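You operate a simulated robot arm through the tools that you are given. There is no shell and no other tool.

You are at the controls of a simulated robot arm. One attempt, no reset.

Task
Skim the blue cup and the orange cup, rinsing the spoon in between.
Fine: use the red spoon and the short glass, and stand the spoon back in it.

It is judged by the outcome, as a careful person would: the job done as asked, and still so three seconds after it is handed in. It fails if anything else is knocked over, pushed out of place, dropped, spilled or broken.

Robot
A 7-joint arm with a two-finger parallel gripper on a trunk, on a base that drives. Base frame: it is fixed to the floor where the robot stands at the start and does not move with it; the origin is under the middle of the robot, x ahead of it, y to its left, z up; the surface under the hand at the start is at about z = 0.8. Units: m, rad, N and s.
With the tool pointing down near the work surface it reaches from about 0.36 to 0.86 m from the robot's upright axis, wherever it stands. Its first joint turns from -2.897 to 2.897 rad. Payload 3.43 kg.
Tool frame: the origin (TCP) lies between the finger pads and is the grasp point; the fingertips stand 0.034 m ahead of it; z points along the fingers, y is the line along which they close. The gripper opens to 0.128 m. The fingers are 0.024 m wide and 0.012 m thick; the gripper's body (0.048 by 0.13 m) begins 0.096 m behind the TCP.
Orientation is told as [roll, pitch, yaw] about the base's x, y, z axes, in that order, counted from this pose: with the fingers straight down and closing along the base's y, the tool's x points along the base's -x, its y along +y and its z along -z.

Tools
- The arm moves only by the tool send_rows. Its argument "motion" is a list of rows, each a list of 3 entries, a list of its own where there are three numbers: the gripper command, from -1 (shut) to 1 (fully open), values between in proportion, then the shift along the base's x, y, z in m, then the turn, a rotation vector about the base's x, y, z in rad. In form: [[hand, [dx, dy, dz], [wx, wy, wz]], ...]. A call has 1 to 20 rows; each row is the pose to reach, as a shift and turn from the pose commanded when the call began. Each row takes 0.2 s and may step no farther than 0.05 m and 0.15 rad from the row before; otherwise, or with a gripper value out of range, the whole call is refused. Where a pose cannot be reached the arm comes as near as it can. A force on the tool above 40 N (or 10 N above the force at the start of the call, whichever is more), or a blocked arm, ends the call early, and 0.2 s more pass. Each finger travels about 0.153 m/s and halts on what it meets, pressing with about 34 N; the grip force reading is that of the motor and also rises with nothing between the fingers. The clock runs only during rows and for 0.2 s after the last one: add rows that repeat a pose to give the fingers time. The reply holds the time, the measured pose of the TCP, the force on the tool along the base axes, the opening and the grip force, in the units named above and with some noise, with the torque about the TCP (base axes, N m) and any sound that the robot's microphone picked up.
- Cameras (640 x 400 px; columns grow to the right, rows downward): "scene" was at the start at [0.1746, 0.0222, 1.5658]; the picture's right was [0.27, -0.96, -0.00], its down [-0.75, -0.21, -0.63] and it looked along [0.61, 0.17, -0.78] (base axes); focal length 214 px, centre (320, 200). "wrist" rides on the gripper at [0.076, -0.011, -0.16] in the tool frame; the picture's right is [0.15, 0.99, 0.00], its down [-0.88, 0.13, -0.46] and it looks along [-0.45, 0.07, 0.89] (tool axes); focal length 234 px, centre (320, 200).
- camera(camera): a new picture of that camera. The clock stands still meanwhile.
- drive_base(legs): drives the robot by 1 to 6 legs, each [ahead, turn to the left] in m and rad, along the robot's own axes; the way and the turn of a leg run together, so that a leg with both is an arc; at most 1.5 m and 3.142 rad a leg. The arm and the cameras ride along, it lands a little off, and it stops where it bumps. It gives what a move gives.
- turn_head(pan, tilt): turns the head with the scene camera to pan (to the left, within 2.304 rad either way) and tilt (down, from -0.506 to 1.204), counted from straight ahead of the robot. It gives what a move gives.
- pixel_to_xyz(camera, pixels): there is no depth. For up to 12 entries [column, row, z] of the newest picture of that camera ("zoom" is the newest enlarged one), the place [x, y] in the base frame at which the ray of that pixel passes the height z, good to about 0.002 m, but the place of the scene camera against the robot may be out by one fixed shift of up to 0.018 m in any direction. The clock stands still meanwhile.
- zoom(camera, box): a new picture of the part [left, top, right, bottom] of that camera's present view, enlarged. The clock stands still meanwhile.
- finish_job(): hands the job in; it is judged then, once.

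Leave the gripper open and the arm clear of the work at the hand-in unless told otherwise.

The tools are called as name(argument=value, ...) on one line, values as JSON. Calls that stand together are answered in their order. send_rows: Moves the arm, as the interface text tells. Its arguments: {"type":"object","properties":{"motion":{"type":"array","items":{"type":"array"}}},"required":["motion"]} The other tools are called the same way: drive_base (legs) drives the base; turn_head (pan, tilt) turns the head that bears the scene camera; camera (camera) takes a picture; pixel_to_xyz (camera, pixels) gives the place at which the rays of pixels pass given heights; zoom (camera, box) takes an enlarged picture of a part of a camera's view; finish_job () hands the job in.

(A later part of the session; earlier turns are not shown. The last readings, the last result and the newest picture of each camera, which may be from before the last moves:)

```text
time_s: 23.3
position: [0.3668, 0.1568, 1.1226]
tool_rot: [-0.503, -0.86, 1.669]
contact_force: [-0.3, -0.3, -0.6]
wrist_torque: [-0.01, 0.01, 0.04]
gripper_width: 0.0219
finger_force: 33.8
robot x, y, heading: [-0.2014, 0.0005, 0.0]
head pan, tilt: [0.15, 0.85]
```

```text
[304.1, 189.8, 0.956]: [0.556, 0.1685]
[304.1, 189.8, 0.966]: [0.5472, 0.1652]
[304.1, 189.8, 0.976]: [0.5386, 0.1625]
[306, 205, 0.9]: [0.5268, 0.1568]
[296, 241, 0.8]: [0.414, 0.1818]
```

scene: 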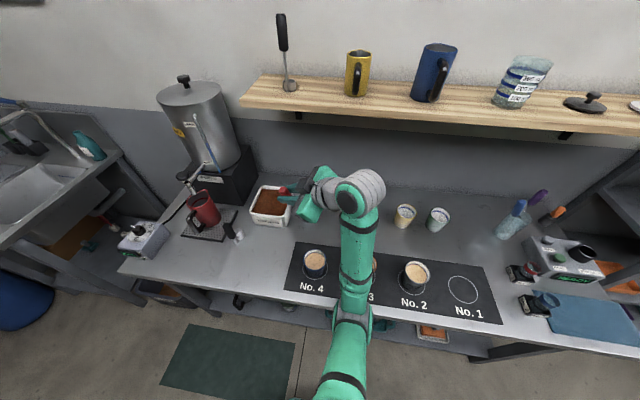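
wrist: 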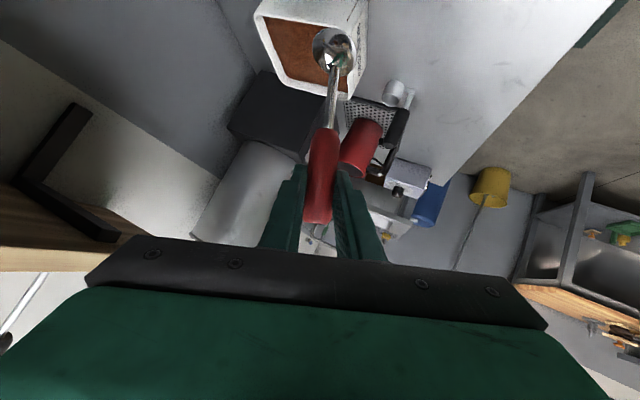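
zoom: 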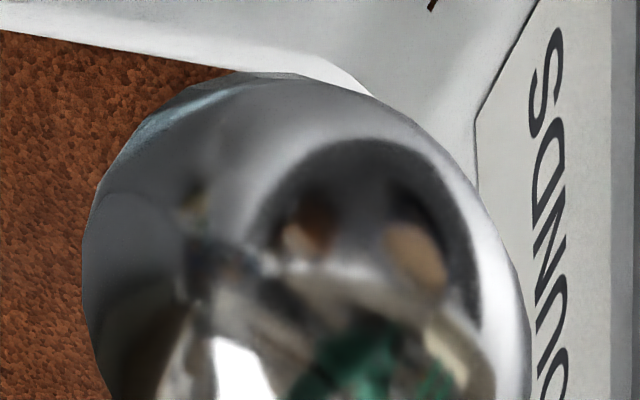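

Bowl centre is about (+0.006, -0.040, -0.117) from the TCP at the original yaw, so at yaw +60° about (+0.037, -0.015, -0.117). I'll bring the spoon above the glass with the present yaw, TCP (0.500, 0.166, 1.085), and inspect.

send_rows(motion=[[-1, [0.03, 0.002, -0.008], [0, 0, 0]], [-1, [0.06, 0.004, -0.016], [0, 0, 0]], [-1, [0.09, 0.006, -0.024], [0, 0, 0]], [-1, [0.12, 0.008, -0.032], [0, 0, 0]], [-1, [0.1332, 0.0092, -0.0376], [0, 0, 0]], [-1, [0.1332, 0.0092, -0.0376], [0, 0, 0]]])

camera(camera="wrist")

camera(camera="scene")

zoom(camera="scene", box=[256, 150, 384, 230])

zoom(camera="wrist", box=[256, 0, 416, 100])

```text
time_s: 24.7
position: [0.4998, 0.1665, 1.0866]
tool_rot: [-0.504, -0.858, 1.667]
contact_force: [-0.2, 0.4, 0.6]
wrist_torque: [0.02, 0.0, 0.01]
gripper_width: 0.0218
finger_force: 34.1
robot x, y, heading: [-0.1969, -0.0003, 0.001]
head pan, tilt: [0.15, 0.85]
```

```text
taken
```

wrist: 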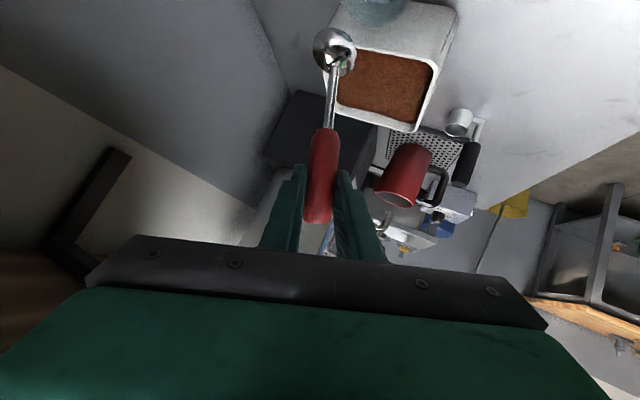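

```text
taken
```

scene: 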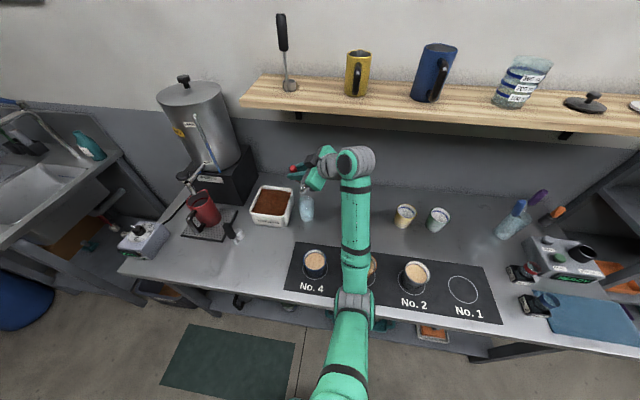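

```text
5.00 times, centred on (320, 190) of scene
```

zoom: 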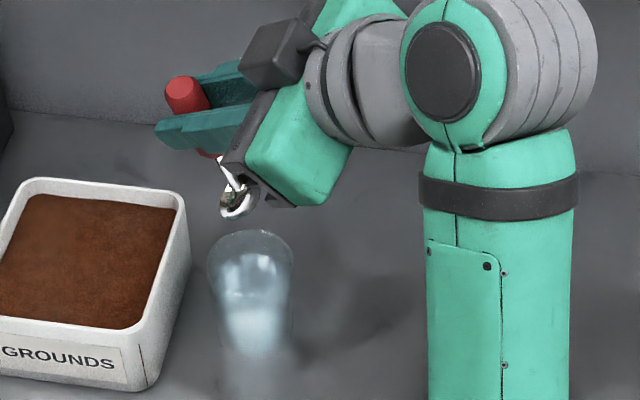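

```text
4.00 times, centred on (336, 50) of wrist
```

zoom: 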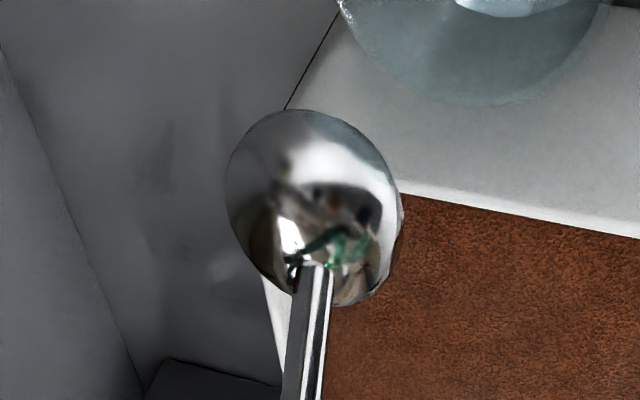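

Bowl now at zoom (238,203), just above the glass rim. A closer zoom and a position check.

zoom(camera="scene", box=[288, 180, 328, 205])

pixel_to_xyz(camera="scene", pixels=[[303.6, 190.6, 0.96], [303.6, 190.6, 0.97], [303.6, 190.6, 0.98], [297.6, 203, 0.9], [314.6, 202.5, 0.9], [306, 196, 0.9], [306, 196, 0.91]])

pixel_to_xyz(camera="wrist", pixels=[[334, 51, 0.96], [334, 51, 0.97], [334, 51, 0.98]])

```text
16.00 times, centred on (308, 192) of scene
```

zoom: 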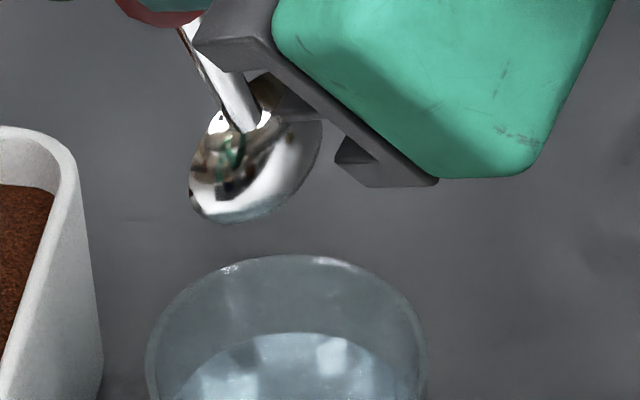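

```text
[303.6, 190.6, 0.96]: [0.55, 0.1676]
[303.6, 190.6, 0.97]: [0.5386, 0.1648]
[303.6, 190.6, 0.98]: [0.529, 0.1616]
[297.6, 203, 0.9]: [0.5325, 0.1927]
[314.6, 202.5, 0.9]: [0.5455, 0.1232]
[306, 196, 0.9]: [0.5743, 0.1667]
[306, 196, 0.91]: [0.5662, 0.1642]
```

```text
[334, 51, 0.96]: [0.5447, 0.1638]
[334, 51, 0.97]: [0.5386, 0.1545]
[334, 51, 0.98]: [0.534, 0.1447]
```

Both cameras put the bowl at about (0.538, 0.155, 0.97), over the glass centre (~(0.531, 0.151)). Lowering slowly with a 1–3 mm correction.

send_rows(motion=[[-1, [-0.001, -0.003, -0.015], [0, 0, 0]], [-1, [-0.001, -0.003, -0.03], [0, 0, 0]], [-1, [-0.001, -0.003, -0.045], [0, 0, 0]], [-1, [-0.001, -0.003, -0.06], [0, 0, 0]], [-1, [-0.001, -0.003, -0.075], [0, 0, 0]], [-1, [-0.001, -0.003, -0.09], [0, 0, 0]], [-1, [-0.001, -0.003, -0.1], [0, 0, 0]], [-1, [-0.001, -0.003, -0.11], [0, 0, 0]], [-1, [-0.001, -0.003, -0.12], [0, 0, 0]], [-1, [-0.001, -0.003, -0.128], [0, 0, 0]], [-1, [-0.001, -0.003, -0.128], [0, 0, 0]]])

zoom(camera="scene", box=[266, 170, 346, 220])

zoom(camera="wrist", box=[256, 0, 416, 100])

```text
time_s: 27.1
position: [0.4994, 0.1627, 0.958]
tool_rot: [-0.504, -0.856, 1.668]
contact_force: [0.2, 0.6, -0.8]
wrist_torque: [0.0, 0.02, -0.03]
gripper_width: 0.0217
finger_force: 33.8
robot x, y, heading: [-0.2, 0.0005, 0.003]
head pan, tilt: [0.15, 0.85]
```

```text
8.00 times, centred on (306, 195) of scene
```

zoom: 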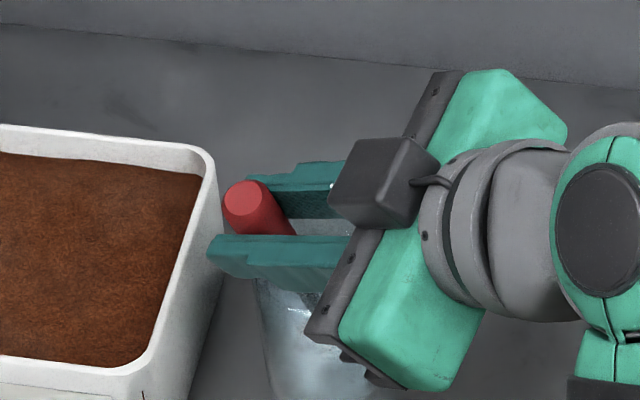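

```text
4.00 times, centred on (336, 50) of wrist
```

zoom: 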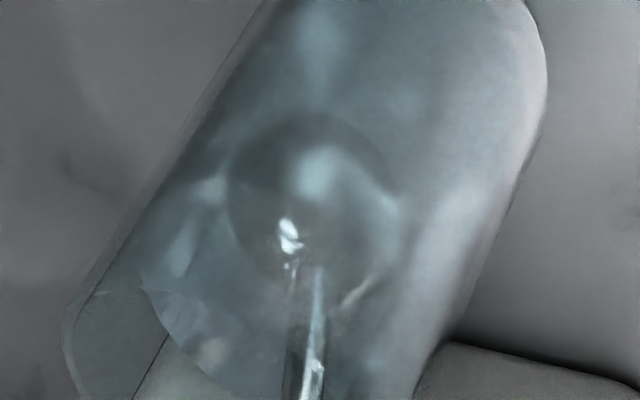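

The bowl is inside the glass without touching (force ≈ 0). Lowering the last 8 mm gently.

send_rows(motion=[[-1, [0, 0, -0.004], [0, 0, 0]], [-1, [0, 0, -0.0075], [0, 0, 0]], [-1, [0, 0, -0.0075], [0, 0, 0]]])

```text
time_s: 27.9
position: [0.4997, 0.1626, 0.95]
tool_rot: [-0.503, -0.859, 1.667]
contact_force: [-0.1, -0.5, 0.9]
wrist_torque: [0.01, 0.03, -0.02]
gripper_width: 0.0215
finger_force: 34.8
robot x, y, heading: [-0.1975, 0.0019, 0.003]
head pan, tilt: [0.15, 0.85]
```

send_rows(motion=[[-1, [0, 0, -0.0012], [0, 0, 0]], [-1, [0, 0, -0.0012], [0, 0, 0]], [-0.6, [0, 0, -0.0012], [0, 0, 0]], [-0.5, [0, 0, -0.0012], [0, 0, 0]], [-0.3, [0, 0, -0.0012], [0, 0, 0]], [-0.1, [0, 0, -0.0012], [0, 0, 0]], [-0.1, [0, 0, -0.0012], [0, 0, 0]]])

zoom(camera="scene", box=[266, 170, 346, 220])

camera(camera="wrist")

```text
time_s: 29.5
position: [0.4985, 0.1621, 0.9475]
tool_rot: [-0.503, -0.857, 1.668]
contact_force: [-0.3, -0.8, 0.9]
wrist_torque: [0.02, 0.02, 0.0]
gripper_width: 0.0576
finger_force: 0.1
robot x, y, heading: [-0.1951, -0.0004, 0.006]
head pan, tilt: [0.15, 0.85]
```

```text
8.00 times, centred on (306, 195) of scene
```

zoom: 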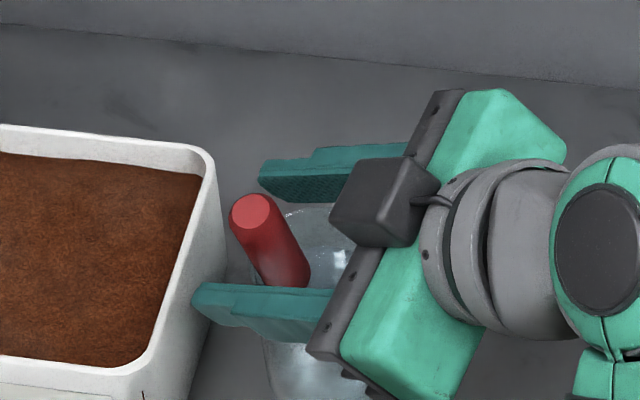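

```text
taken
```

wrist: 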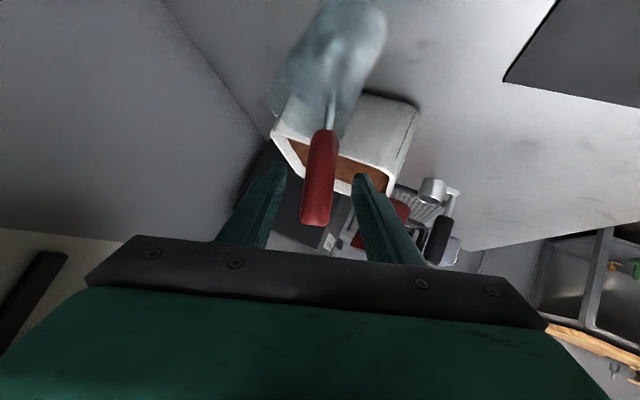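

Released; the spoon stays leaning in place. I'll withdraw along the tool axis by 11 cm.

send_rows(motion=[[-0.1, [-0.0083, -0.0142, 0.0114], [0, 0, 0]], [-0.1, [-0.0166, -0.0283, 0.0228], [0, 0, 0]], [-0.1, [-0.029, -0.0496, 0.04], [0, 0, 0]], [-0.1, [-0.0456, -0.0779, 0.0628], [0, 0, 0]], [-0.1, [-0.0456, -0.0779, 0.0628], [0, 0, 0]]])

camera(camera="wrist")

zoom(camera="scene", box=[266, 170, 346, 220])

zoom(camera="wrist", box=[248, 40, 408, 140])

```text
time_s: 30.7
position: [0.453, 0.0882, 1.0105]
tool_rot: [-0.503, -0.856, 1.667]
contact_force: [0.1, 0.2, 0.0]
wrist_torque: [0.02, 0.02, 0.02]
gripper_width: 0.058
finger_force: 0.1
robot x, y, heading: [-0.1943, -0.0012, -0.0]
head pan, tilt: [0.15, 0.85]
```

```text
taken
```

wrist: 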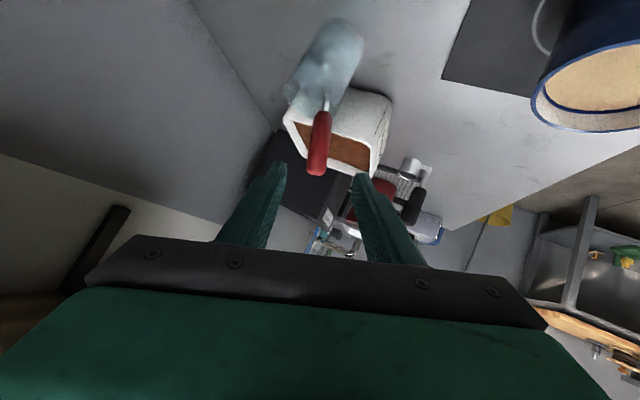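

```text
8.00 times, centred on (306, 195) of scene
```

zoom: 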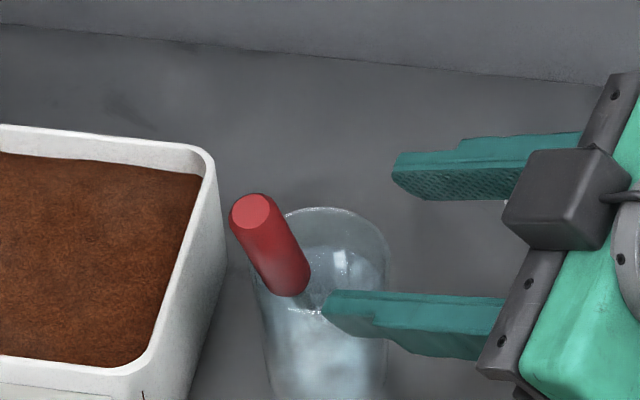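

```text
4.00 times, centred on (328, 90) of wrist
```

zoom: 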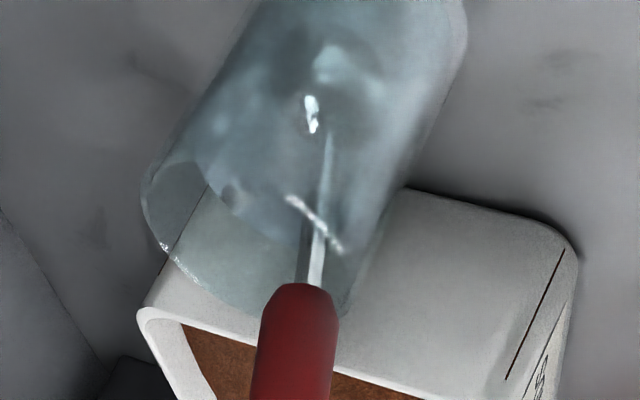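

The spoon stands well. Now I retreat, swing the hand from pointing left to pointing right (yaw change −2.09 rad), ending front-left of the glass.

send_rows(motion=[[-0.1, [-0.03, -0.01, 0.02], [0, 0, 0]], [-0.1, [-0.06, -0.01, 0.05], [0, 0, -0.14]], [-0.1, [-0.08, 0.0, 0.07], [0, 0, -0.28]], [-0.1, [-0.09, 0.01, 0.08], [0, 0, -0.42]], [-0.1, [-0.1, 0.02, 0.08], [0, 0, -0.56]], [-0.1, [-0.1, 0.03, 0.08], [0, 0, -0.7]], [-0.1, [-0.1, 0.04, 0.08], [0, 0, -0.84]], [-0.1, [-0.1, 0.05, 0.08], [0, 0, -0.98]], [-0.1, [-0.1, 0.06, 0.08], [0, 0, -1.12]], [-0.1, [-0.1, 0.08, 0.08], [0, 0, -1.26]], [-0.1, [-0.1, 0.1, 0.08], [0, 0, -1.4]], [-0.1, [-0.1, 0.12, 0.08], [0, 0, -1.54]], [-0.1, [-0.1, 0.14, 0.08], [0, 0, -1.68]], [-0.1, [-0.1, 0.15, 0.08], [0, 0, -1.82]], [-0.1, [-0.1, 0.16, 0.08], [0, 0, -1.96]], [-0.1, [-0.1, 0.17, 0.08], [0, 0, -2.087]], [-0.1, [-0.1, 0.17, 0.08], [0, 0, -2.087]]])

camera(camera="scene")

camera(camera="wrist")

```text
time_s: 34.3
position: [0.3526, 0.2559, 1.0919]
tool_rot: [-0.504, -0.858, -0.421]
contact_force: [-0.5, -0.8, 0.6]
wrist_torque: [0.03, 0.03, 0.01]
gripper_width: 0.0577
finger_force: 0.1
out of reach, approached as far as the arm can: row 5, 6, 7, 8
robot x, y, heading: [-0.1969, 0.0009, 0.003]
head pan, tilt: [0.15, 0.85]
```

```text
taken
```

scene: 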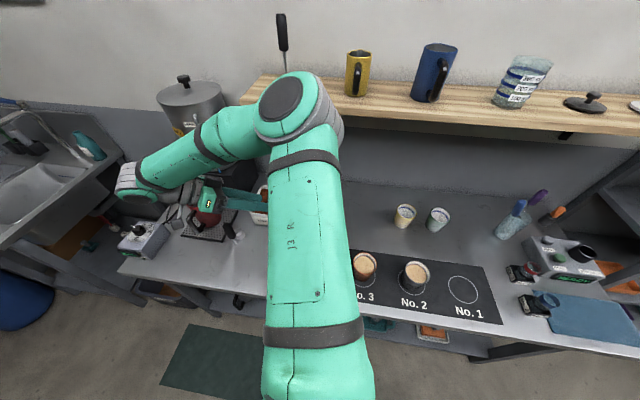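

```text
taken
```

wrist: 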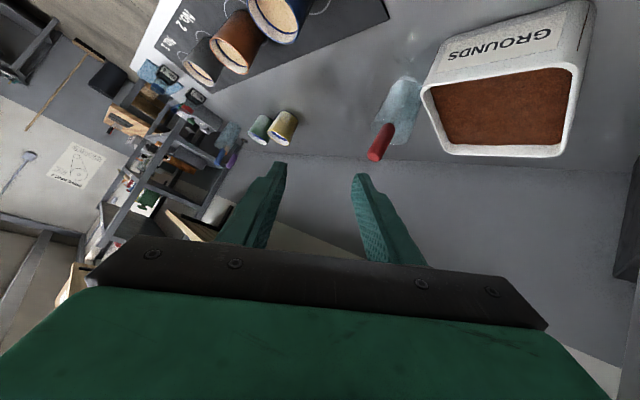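

The hand now points right-forward. The wrist view shows the spoon handle at (380,142). I roll +0.72 rad about the tool axis to square the fingers to the handle and move to a pre-grasp point ~10 cm short.

send_rows(motion=[[-0.1, [0.02, -0.005, -0.01], [0.06, -0.103, -0.083]], [-0.1, [0.04, -0.01, -0.02], [0.119, -0.206, -0.165]], [-0.1, [0.06, -0.015, -0.04], [0.178, -0.309, -0.248]], [-0.1, [0.08, -0.02, -0.06], [0.238, -0.412, -0.33]], [-0.1, [0.095, -0.023, -0.08], [0.297, -0.515, -0.413]], [-0.1, [0.105, -0.023, -0.087], [0.297, -0.515, -0.413]], [-0.1, [0.105, -0.023, -0.087], [0.297, -0.515, -0.413]]])

camera(camera="scene")

camera(camera="wrist")

```text
time_s: 35.9
position: [0.4577, 0.231, 1.0053]
tool_rot: [0.435, -0.888, -1.587]
contact_force: [-0.3, -0.9, 0.1]
wrist_torque: [-0.03, 0.0, 0.02]
gripper_width: 0.0578
finger_force: 0.0
robot x, y, heading: [-0.2001, -0.0021, 0.004]
head pan, tilt: [0.15, 0.85]
```

```text
taken
```

scene: 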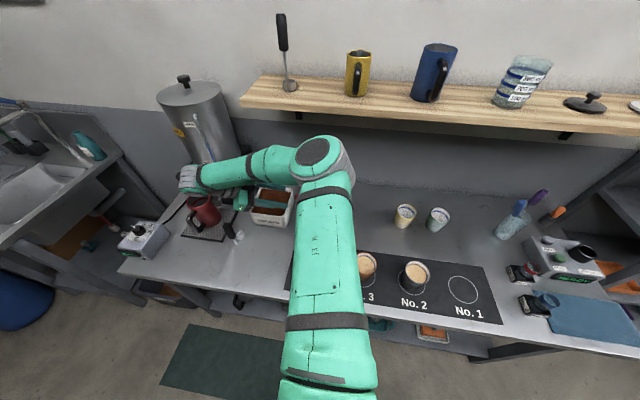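

```text
taken
```

wrist: 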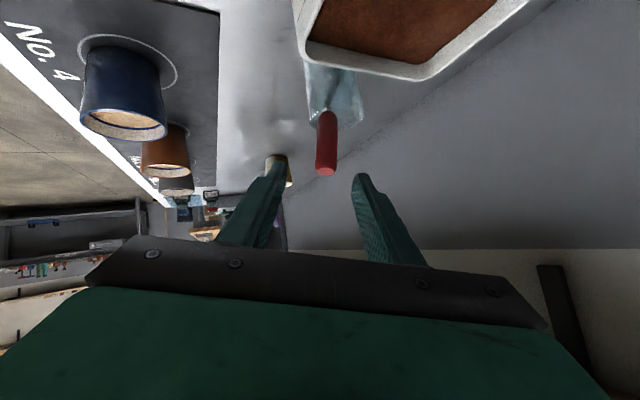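

Handle seen at (330,112)-(325,172), slightly right of the finger centre line and turned ~4°. Zooming to measure precisely.

zoom(camera="wrist", box=[264, 90, 392, 170])

pixel_to_xyz(camera="wrist", pixels=[[325, 170, 0.96], [325, 170, 0.965], [325, 170, 0.97], [328, 114, 0.895], [328, 114, 0.9], [328, 114, 0.905]])

```text
5.00 times, centred on (328, 130) of wrist
```

zoom: 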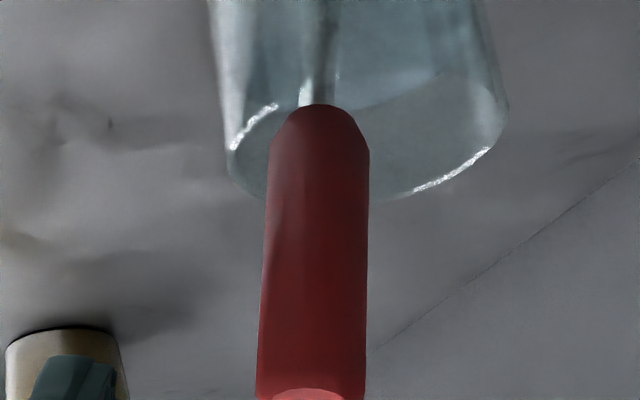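

```text
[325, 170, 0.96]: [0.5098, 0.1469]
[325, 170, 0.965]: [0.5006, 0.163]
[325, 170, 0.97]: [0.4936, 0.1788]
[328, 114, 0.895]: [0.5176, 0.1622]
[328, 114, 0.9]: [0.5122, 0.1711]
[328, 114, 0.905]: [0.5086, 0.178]
```

I'll cross-check the handle position with the scene-camera view taken just after release (same head pose).

pixel_to_xyz(camera="scene", pixels=[[297.5, 196.5, 0.965], [297.5, 196.5, 0.97], [302.25, 205.5, 0.895], [302.25, 205.5, 0.9], [302.25, 205.5, 0.905]])

```text
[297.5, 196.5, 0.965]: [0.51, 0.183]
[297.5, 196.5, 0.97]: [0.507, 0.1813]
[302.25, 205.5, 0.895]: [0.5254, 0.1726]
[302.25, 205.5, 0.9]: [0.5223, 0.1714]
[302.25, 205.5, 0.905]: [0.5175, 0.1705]
```

Both agree: handle top ≈ (0.497,0.173,0.968), bottom ≈ (0.514,0.164,0.897). Correcting the roll by −0.11 rad and lining up 8 cm short of the grip point (0.502,0.1705,0.948).

send_rows(motion=[[-0.1, [0.0113, -0.0035, -0.0116], [-0.045, 0.078, 0.063]], [-0.1, [0.0113, -0.0035, -0.0116], [-0.045, 0.078, 0.063]], [-0.1, [0.0113, -0.0035, -0.0116], [-0.045, 0.078, 0.063]]])

camera(camera="wrist")

zoom(camera="wrist", box=[256, 100, 384, 180])

```text
time_s: 36.7
position: [0.4697, 0.2283, 0.9921]
tool_rot: [0.304, -0.927, -1.419]
contact_force: [0.8, -0.6, 0.0]
wrist_torque: [0.0, 0.01, 0.02]
gripper_width: 0.0576
finger_force: 0.0
robot x, y, heading: [-0.1967, -0.0017, 0.005]
head pan, tilt: [0.15, 0.85]
```

```text
taken
```

wrist: 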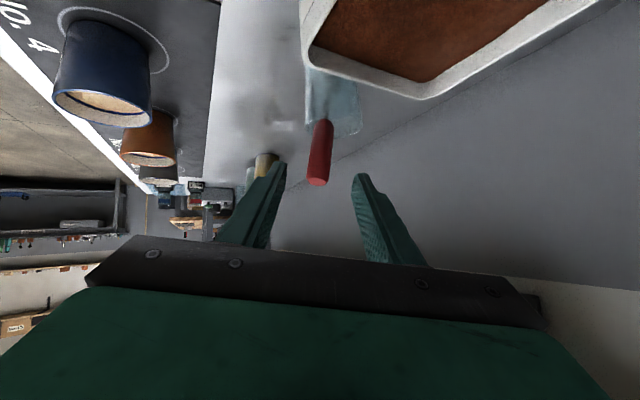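

```text
5.00 times, centred on (320, 140) of wrist
```

zoom: 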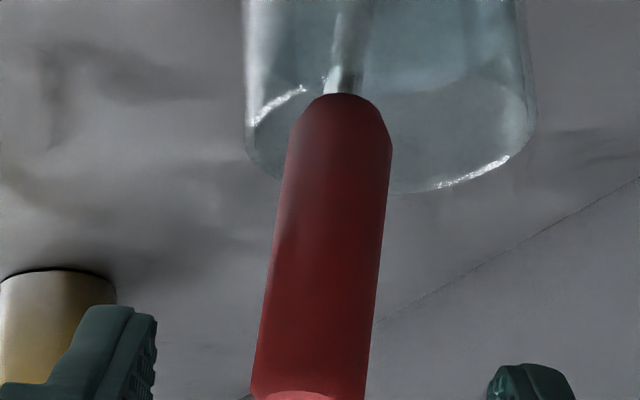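

Now aligned (handle centre at col ~320 where the grip point falls). Advancing 8 cm.

send_rows(motion=[[-0.1, [0.0082, -0.0142, -0.0114], [0, 0, 0]], [-0.1, [0.0164, -0.0284, -0.0228], [0, 0, 0]], [-0.1, [0.0246, -0.0427, -0.0343], [0, 0, 0]], [-0.1, [0.0328, -0.0569, -0.0457], [0, 0, 0]], [-0.1, [0.0328, -0.0569, -0.0457], [0, 0, 0]]])

camera(camera="wrist")

camera(camera="scene")

```text
time_s: 37.9
position: [0.5022, 0.172, 0.9455]
tool_rot: [0.304, -0.926, -1.42]
contact_force: [0.7, 0.0, -0.5]
wrist_torque: [0.0, 0.02, 0.01]
gripper_width: 0.0577
finger_force: 0.1
robot x, y, heading: [-0.1971, -0.0011, 0.002]
head pan, tilt: [0.15, 0.85]
```

```text
taken
```

wrist: 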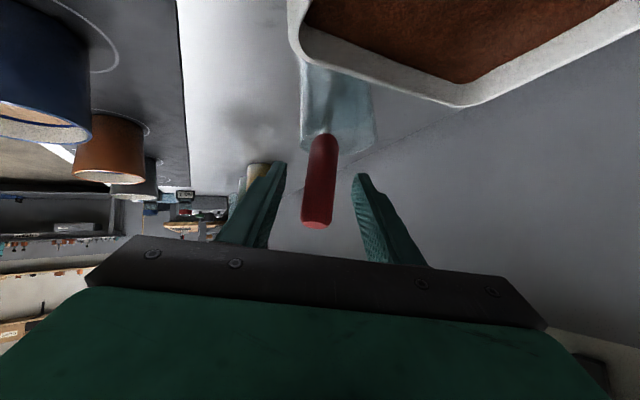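

```text
taken
```

scene: 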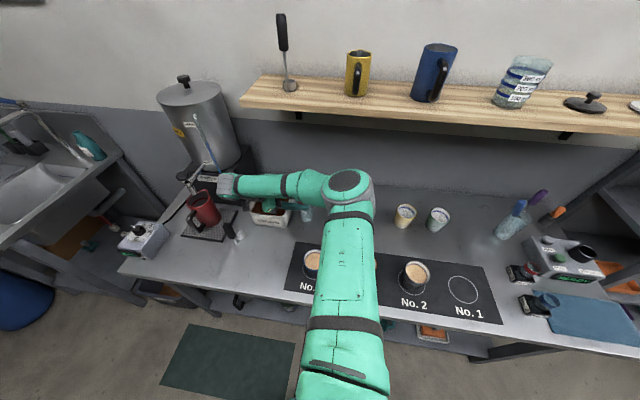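

zoom(camera="wrist", box=[256, 140, 384, 220])

pixel_to_xyz(camera="scene", pixels=[[345, 185, 1.2], [345, 185, 1.3], [230, 185, 1.1], [230, 185, 1.2], [290, 185, 1.15], [290, 185, 1.25]])

```text
5.00 times, centred on (320, 180) of wrist
```

zoom: 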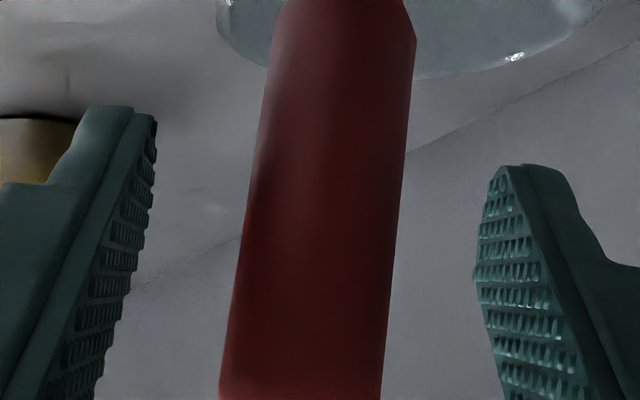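

```text
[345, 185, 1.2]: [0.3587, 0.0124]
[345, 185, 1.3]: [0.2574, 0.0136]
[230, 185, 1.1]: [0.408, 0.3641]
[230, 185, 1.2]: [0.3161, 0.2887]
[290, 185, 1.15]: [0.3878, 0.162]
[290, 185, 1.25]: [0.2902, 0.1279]
```

The handle is about 8 mm nearer the palm than the TCP; I back off 6 mm along the tool axis and close.

send_rows(motion=[[-0.1, [-0.0025, 0.0043, 0.0034], [0, 0, 0]], [-0.4, [-0.0025, 0.0043, 0.0034], [0, 0, 0]], [-0.65, [-0.0025, 0.0043, 0.0034], [0, 0, 0]], [-1, [-0.0025, 0.0043, 0.0034], [0, 0, 0]], [-1, [-0.0025, 0.0043, 0.0034], [0, 0, 0]], [-1, [-0.0025, 0.0043, 0.0034], [0, 0, 0]]])

camera(camera="wrist")

```text
time_s: 39.3
position: [0.5004, 0.1776, 0.9512]
tool_rot: [0.304, -0.927, -1.42]
contact_force: [1.3, 1.0, 1.7]
wrist_torque: [0.07, -0.13, 0.05]
gripper_width: 0.022
finger_force: 33.7
robot x, y, heading: [-0.2008, 0.0002, 0.006]
head pan, tilt: [0.15, 0.85]
```

```text
taken
```

wrist: 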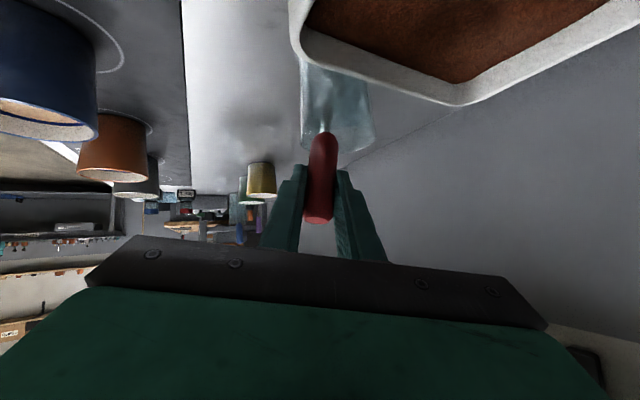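

Gripped again (22 mm). Lifting straight up 13 cm.

send_rows(motion=[[-1, [0, 0, 0.008], [0, 0, 0]], [-1, [0, 0, 0.02], [0, 0, 0]], [-1, [0, 0, 0.035], [0, 0, 0]], [-1, [0, 0, 0.05], [0, 0, 0]], [-1, [0, 0, 0.065], [0, 0, 0]], [-1, [0, 0, 0.08], [0, 0, 0]], [-1, [0, 0, 0.095], [0, 0, 0]], [-1, [0, 0, 0.11], [0, 0, 0]], [-1, [0, 0, 0.125], [0, 0, 0]], [-1, [0, 0, 0.13], [0, 0, 0]], [-1, [0, 0, 0.13], [0, 0, 0]]])

camera(camera="wrist")

zoom(camera="wrist", box=[256, 20, 416, 120])

zoom(camera="scene", box=[200, 130, 392, 250])

```text
time_s: 41.7
position: [0.4994, 0.1761, 1.0789]
tool_rot: [0.304, -0.927, -1.42]
contact_force: [0.7, 0.0, -1.3]
wrist_torque: [0.0, 0.02, -0.02]
gripper_width: 0.0221
finger_force: 34.0
robot x, y, heading: [-0.1966, 0.0025, 0.001]
head pan, tilt: [0.15, 0.85]
```

```text
taken
```

wrist: 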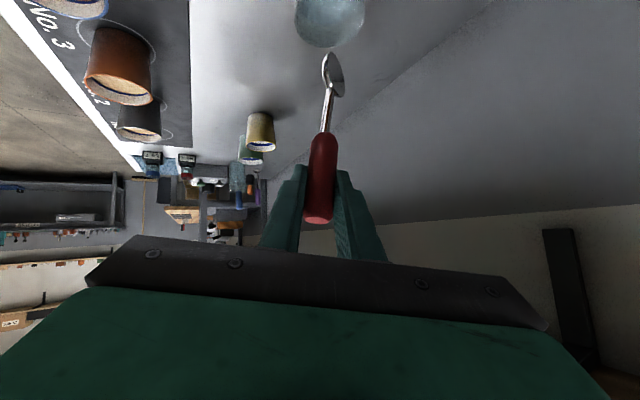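

```text
4.00 times, centred on (336, 70) of wrist
```

zoom: 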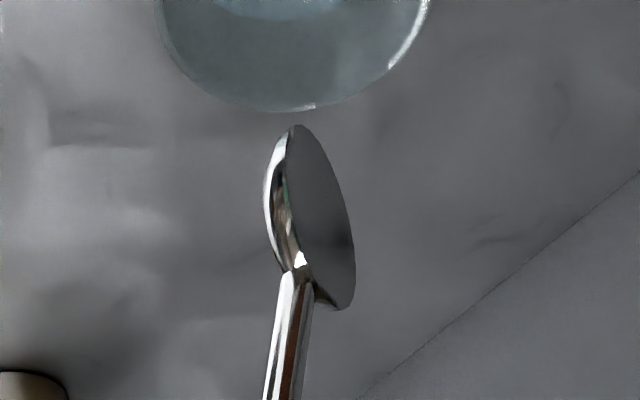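

```text
3.33 times, centred on (296, 190) of scene
```

zoom: 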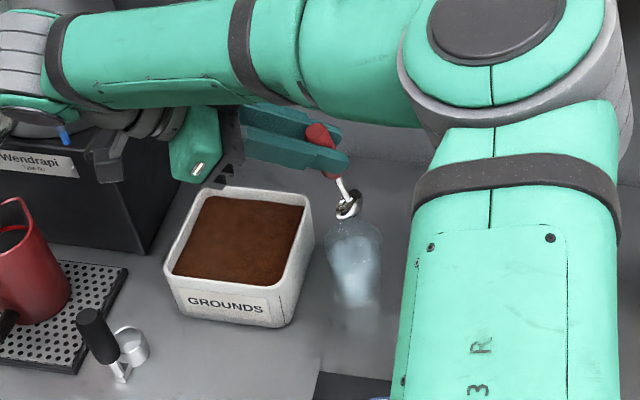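

The wrist view now shows the bowl's hollow facing right and up towards the camera — this grip lets me hold the bowl hollow-up from above. I'll back out of the shelf area, yawing +1.09 rad, heading for a staging spot at (0.40, 0.05, 1.12).

send_rows(motion=[[-1, [-0.02, -0.01, 0.01], [0, 0, 0.06]], [-1, [-0.04, -0.03, 0.02], [0, 0, 0.18]], [-1, [-0.06, -0.05, 0.03], [0, 0, 0.3]], [-1, [-0.08, -0.07, 0.04], [0, 0, 0.42]], [-1, [-0.1, -0.09, 0.04], [0, 0, 0.54]], [-1, [-0.1, -0.105, 0.04], [0, 0, 0.66]], [-1, [-0.1, -0.12, 0.04], [0, 0, 0.78]], [-1, [-0.1, -0.126, 0.04], [0, 0, 0.9]], [-1, [-0.1, -0.126, 0.04], [0, 0, 1.0]], [-1, [-0.1, -0.126, 0.04], [0, 0, 1.09]], [-1, [-0.1, -0.126, 0.04], [0, 0, 1.09]]])

camera(camera="scene")

camera(camera="wrist")

```text
time_s: 44.1
position: [0.4007, 0.0504, 1.1205]
tool_rot: [0.303, -0.926, -0.328]
contact_force: [-0.3, -0.3, 0.4]
wrist_torque: [0.0, 0.02, -0.03]
gripper_width: 0.0222
finger_force: 34.1
robot x, y, heading: [-0.1979, 0.0007, 0.002]
head pan, tilt: [0.15, 0.85]
```

```text
taken
```

scene: 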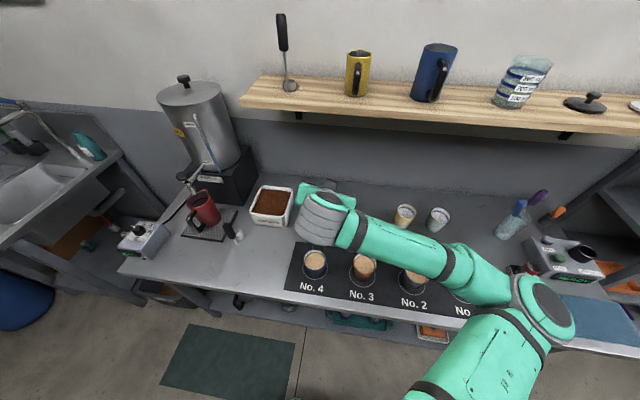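

```text
taken
```

wrist: 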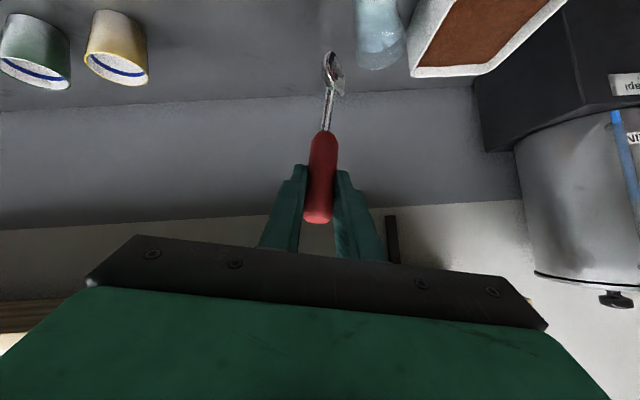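

The elbow swung to the right side but everything is clear. Now I remove the sideways lean of the spoon (0.258 rad about the bowl's facing direction), then tilt the spoon ~63° so the hollow faces up.

send_rows(motion=[[-1, [0, 0, 0], [-0.091, 0.091, 0]], [-1, [0, 0, 0], [-0.182, 0.182, 0]], [-1, [0, 0, 0], [-0.182, 0.182, 0]]])

send_rows(motion=[[-1, [0, 0, 0], [0.1, 0.1, 0]], [-1, [0, 0, 0], [0.2, 0.2, 0]], [-1, [0, 0, 0], [0.3, 0.3, 0]], [-1, [0, 0, 0], [0.4, 0.4, 0]], [-1, [0, 0, 0], [0.5, 0.5, 0]], [-1, [0, 0, 0], [0.6, 0.6, 0]], [-1, [0, 0, 0], [0.69, 0.69, 0]], [-1, [0, 0, 0], [0.774, 0.774, 0]], [-1, [0, 0, 0], [0.774, 0.774, 0]]])

camera(camera="scene")

camera(camera="wrist")

zoom(camera="scene", box=[240, 160, 400, 260])

```text
time_s: 44.9
position: [0.4003, 0.0496, 1.12]
tool_rot: [-0.026, -0.782, -0.077]
contact_force: [0.3, -0.5, -0.1]
wrist_torque: [-0.01, -0.03, -0.02]
gripper_width: 0.0219
finger_force: 33.9
robot x, y, heading: [-0.1964, -0.0022, -0.0]
head pan, tilt: [0.15, 0.85]
```

```text
time_s: 46.9
position: [0.4011, 0.0503, 1.1212]
tool_rot: [0.599, 0.158, -0.303]
contact_force: [0.2, 0.1, -1.0]
wrist_torque: [-0.03, -0.01, -0.01]
gripper_width: 0.0223
finger_force: 34.0
robot x, y, heading: [-0.1942, 0.0022, 0.003]
head pan, tilt: [0.15, 0.85]
```

```text
taken
```

scene: 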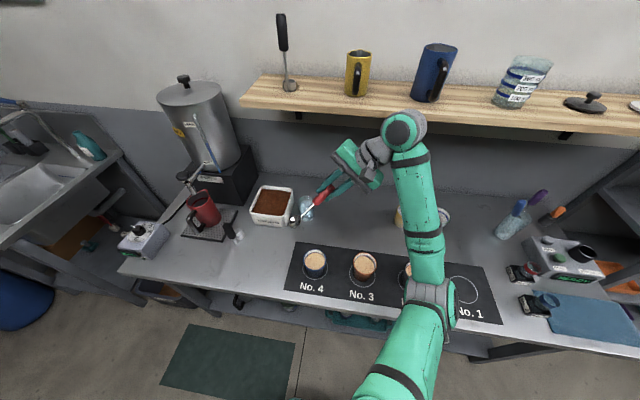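

```text
taken
```

wrist: 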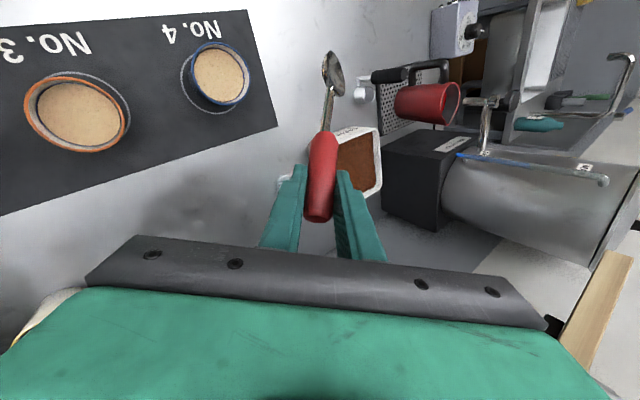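

```text
4.00 times, centred on (320, 210) of scene
```

zoom: 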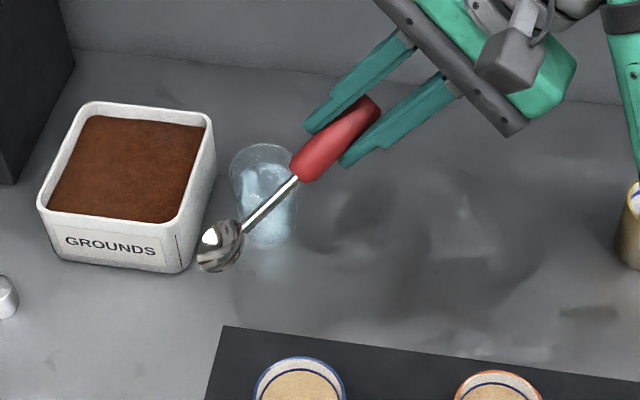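

Now the spoon is level-ish, bowl towards the robot-left. Zooming on the bowl to confirm hollow-up, and on the cups to measure rim and crust heights.

zoom(camera="scene", box=[279, 208, 311, 228])

zoom(camera="wrist", box=[296, 40, 376, 90])

zoom(camera="scene", box=[284, 235, 396, 305])

zoom(camera="wrist", box=[160, 20, 288, 100])

```text
16.00 times, centred on (295, 218) of scene
```

zoom: 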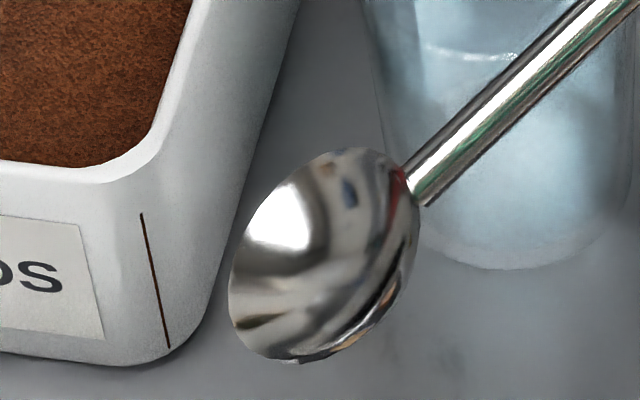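

```text
8.00 times, centred on (336, 65) of wrist
```

zoom: 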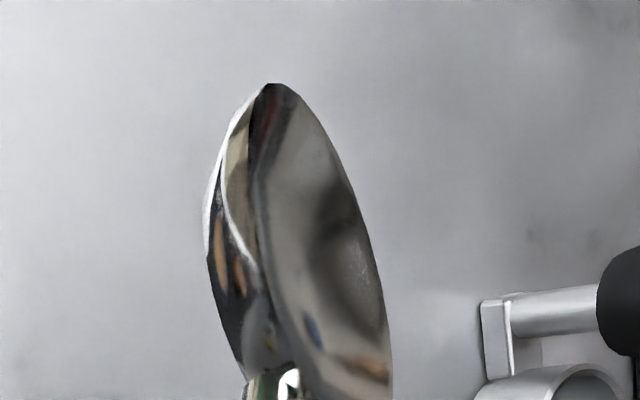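

```text
5.71 times, centred on (340, 270) of scene
```

zoom: 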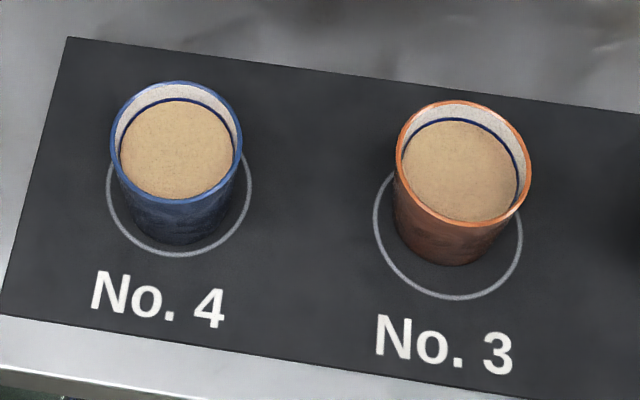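

```text
5.00 times, centred on (224, 60) of wrist
```

zoom: 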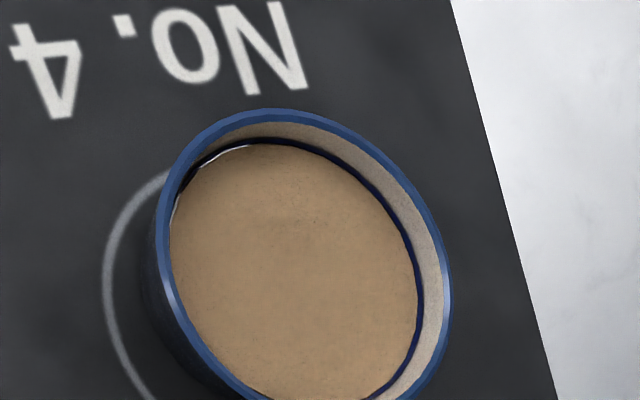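

The hollow faces up. Now measuring cup rims and crust: a full wrist zoom on both cups, then coordinates.

zoom(camera="wrist", box=[160, 30, 288, 110])

zoom(camera="wrist", box=[10, 60, 154, 150])

pixel_to_xyz(camera="scene", pixels=[[314.8, 260.0, 0.87], [314.8, 260.0, 0.88], [314.8, 260.0, 0.89], [362.8, 264, 0.87], [362.8, 264, 0.88], [362.8, 264, 0.89]])

```text
5.00 times, centred on (224, 70) of wrist
```

zoom: 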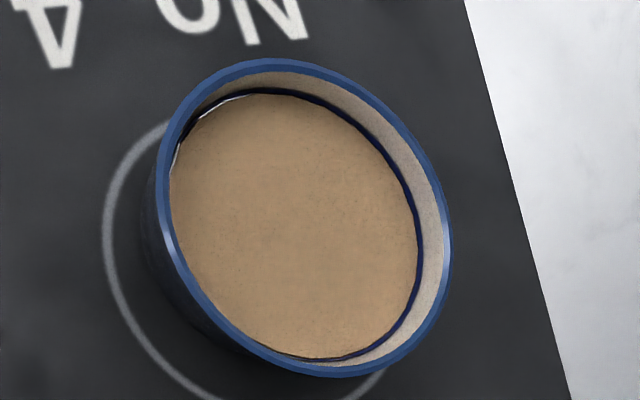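

```text
4.44 times, centred on (82, 105) of wrist
```

zoom: 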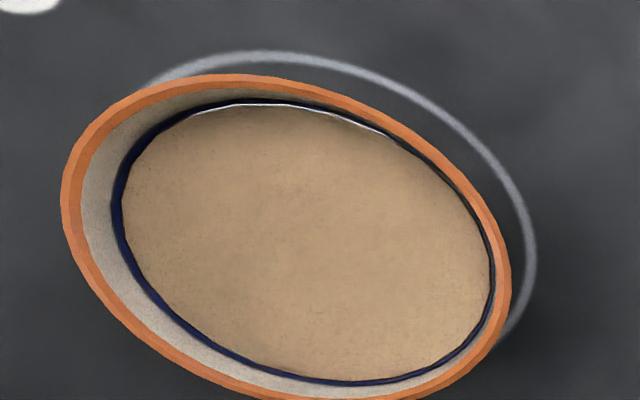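

```text
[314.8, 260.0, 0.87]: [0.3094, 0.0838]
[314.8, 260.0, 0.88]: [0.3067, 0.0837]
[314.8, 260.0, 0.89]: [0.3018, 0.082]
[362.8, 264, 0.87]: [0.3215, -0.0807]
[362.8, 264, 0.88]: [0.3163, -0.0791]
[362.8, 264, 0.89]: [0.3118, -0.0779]
```

pixel_to_xyz(camera="wrist", pixels=[[220.6, 73.6, 0.87], [220.6, 73.6, 0.88], [220.6, 73.6, 0.89], [218.8, 75.2, 0.87], [218.8, 75.2, 0.86], [74.6, 113.6, 0.87], [74.6, 113.6, 0.88], [74.6, 113.6, 0.89], [79, 114.7, 0.87], [79, 114.7, 0.86], [277, 125, 0.8]])

pixel_to_xyz(camera="scene", pixels=[[296.5, 241.5, 0.8], [315.3, 261.1, 0.86], [315.3, 261.1, 0.87], [362, 265, 0.86], [362, 265, 0.87]])

```text
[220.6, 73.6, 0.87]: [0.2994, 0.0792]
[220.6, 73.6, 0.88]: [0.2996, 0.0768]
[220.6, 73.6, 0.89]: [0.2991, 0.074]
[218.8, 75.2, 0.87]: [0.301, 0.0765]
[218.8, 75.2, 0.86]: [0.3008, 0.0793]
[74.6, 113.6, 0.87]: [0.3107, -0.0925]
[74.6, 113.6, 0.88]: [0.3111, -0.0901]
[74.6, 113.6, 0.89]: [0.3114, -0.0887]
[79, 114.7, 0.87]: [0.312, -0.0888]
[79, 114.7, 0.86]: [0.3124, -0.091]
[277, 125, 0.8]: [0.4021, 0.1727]
```

```text
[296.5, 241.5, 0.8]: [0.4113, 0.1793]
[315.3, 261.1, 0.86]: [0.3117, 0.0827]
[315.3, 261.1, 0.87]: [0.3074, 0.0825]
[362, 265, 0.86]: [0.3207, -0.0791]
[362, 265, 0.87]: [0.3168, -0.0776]
```

Blue cup: centre ≈ (0.2995, 0.0775), rim z ≈ 0.876, crust z ≈ 0.866. Orange: centre ≈ (0.311, -0.089), similar heights. Verifying the bowl's actual position and tilt.

pixel_to_xyz(camera="scene", pixels=[[295.3, 221.4, 1.05], [295.3, 221.4, 1.06], [295.3, 221.4, 1.07], [301.3, 216.6, 1.07], [312, 207, 1.09]])

pixel_to_xyz(camera="wrist", pixels=[[333.5, 74, 1.05], [333.5, 74, 1.06], [333.5, 74, 1.07], [333, 52, 1.05], [334, 97, 1.07]])

```text
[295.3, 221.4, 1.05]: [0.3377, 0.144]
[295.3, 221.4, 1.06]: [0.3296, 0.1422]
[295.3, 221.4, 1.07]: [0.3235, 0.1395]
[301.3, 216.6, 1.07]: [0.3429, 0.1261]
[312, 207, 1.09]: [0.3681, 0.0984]
```

```text
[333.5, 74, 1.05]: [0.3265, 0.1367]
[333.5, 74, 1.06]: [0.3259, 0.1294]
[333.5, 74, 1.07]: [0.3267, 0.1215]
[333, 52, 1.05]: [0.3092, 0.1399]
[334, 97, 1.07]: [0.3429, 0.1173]
```

Bowl offset from TCP is about (-0.0745, +0.084, -0.068), slope ~31°. I move the bowl above the blue cup, bowl centre ~6 cm above the crust, and check before dipping.

send_rows(motion=[[-1, [-0.01, -0.02, 0.0], [0, 0, 0]], [-1, [-0.023, -0.05, 0.0], [0, 0, 0]], [-1, [-0.023, -0.0613, -0.03], [0, 0, 0]], [-1, [-0.023, -0.0613, -0.07], [0, 0, 0]], [-1, [-0.023, -0.0613, -0.1], [0, 0, 0]], [-1, [-0.023, -0.0613, -0.123], [0, 0, 0]], [-1, [-0.023, -0.0613, -0.123], [0, 0, 0]]])

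camera(camera="scene")

zoom(camera="scene", box=[272, 220, 368, 280])

zoom(camera="wrist", box=[240, 20, 432, 140])

```text
time_s: 48.5
position: [0.3796, -0.011, 0.997]
tool_rot: [0.597, 0.157, -0.302]
contact_force: [-0.6, -0.2, -0.7]
wrist_torque: [-0.01, -0.03, 0.02]
gripper_width: 0.0225
finger_force: 34.1
robot x, y, heading: [-0.1937, -0.0018, 0.002]
head pan, tilt: [0.15, 0.85]
```

```text
taken
```

scene: 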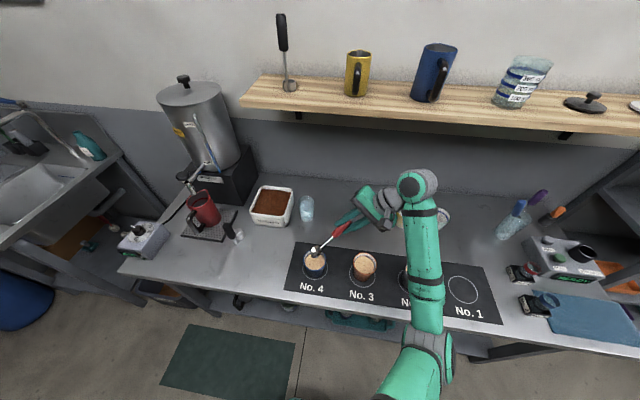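

```text
6.67 times, centred on (320, 250) of scene
```

zoom: 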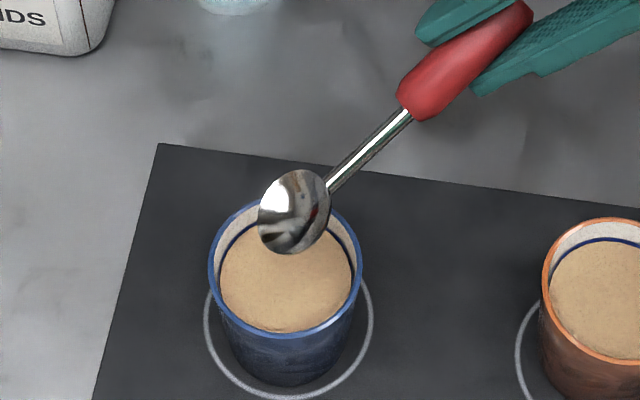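

```text
3.33 times, centred on (336, 80) of wrist
```

zoom: 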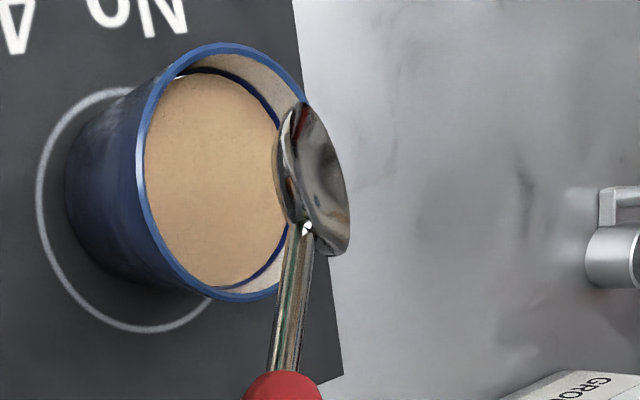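

Good view. Checking the bowl's xy here at z≈0.929.

pixel_to_xyz(camera="scene", pixels=[[316, 251.8, 0.92], [316, 251.8, 0.929], [316, 251.8, 0.94], [314.8, 260.2, 0.876]])

pixel_to_xyz(camera="wrist", pixels=[[333.5, 74, 0.92], [333.5, 74, 0.929], [333.5, 74, 0.94]])

```text
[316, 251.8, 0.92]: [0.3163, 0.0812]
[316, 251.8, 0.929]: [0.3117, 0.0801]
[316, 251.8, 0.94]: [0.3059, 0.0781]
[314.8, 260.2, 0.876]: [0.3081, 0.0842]
```

```text
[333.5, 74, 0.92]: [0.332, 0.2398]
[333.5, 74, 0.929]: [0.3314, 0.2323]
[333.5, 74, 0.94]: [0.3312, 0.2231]
```

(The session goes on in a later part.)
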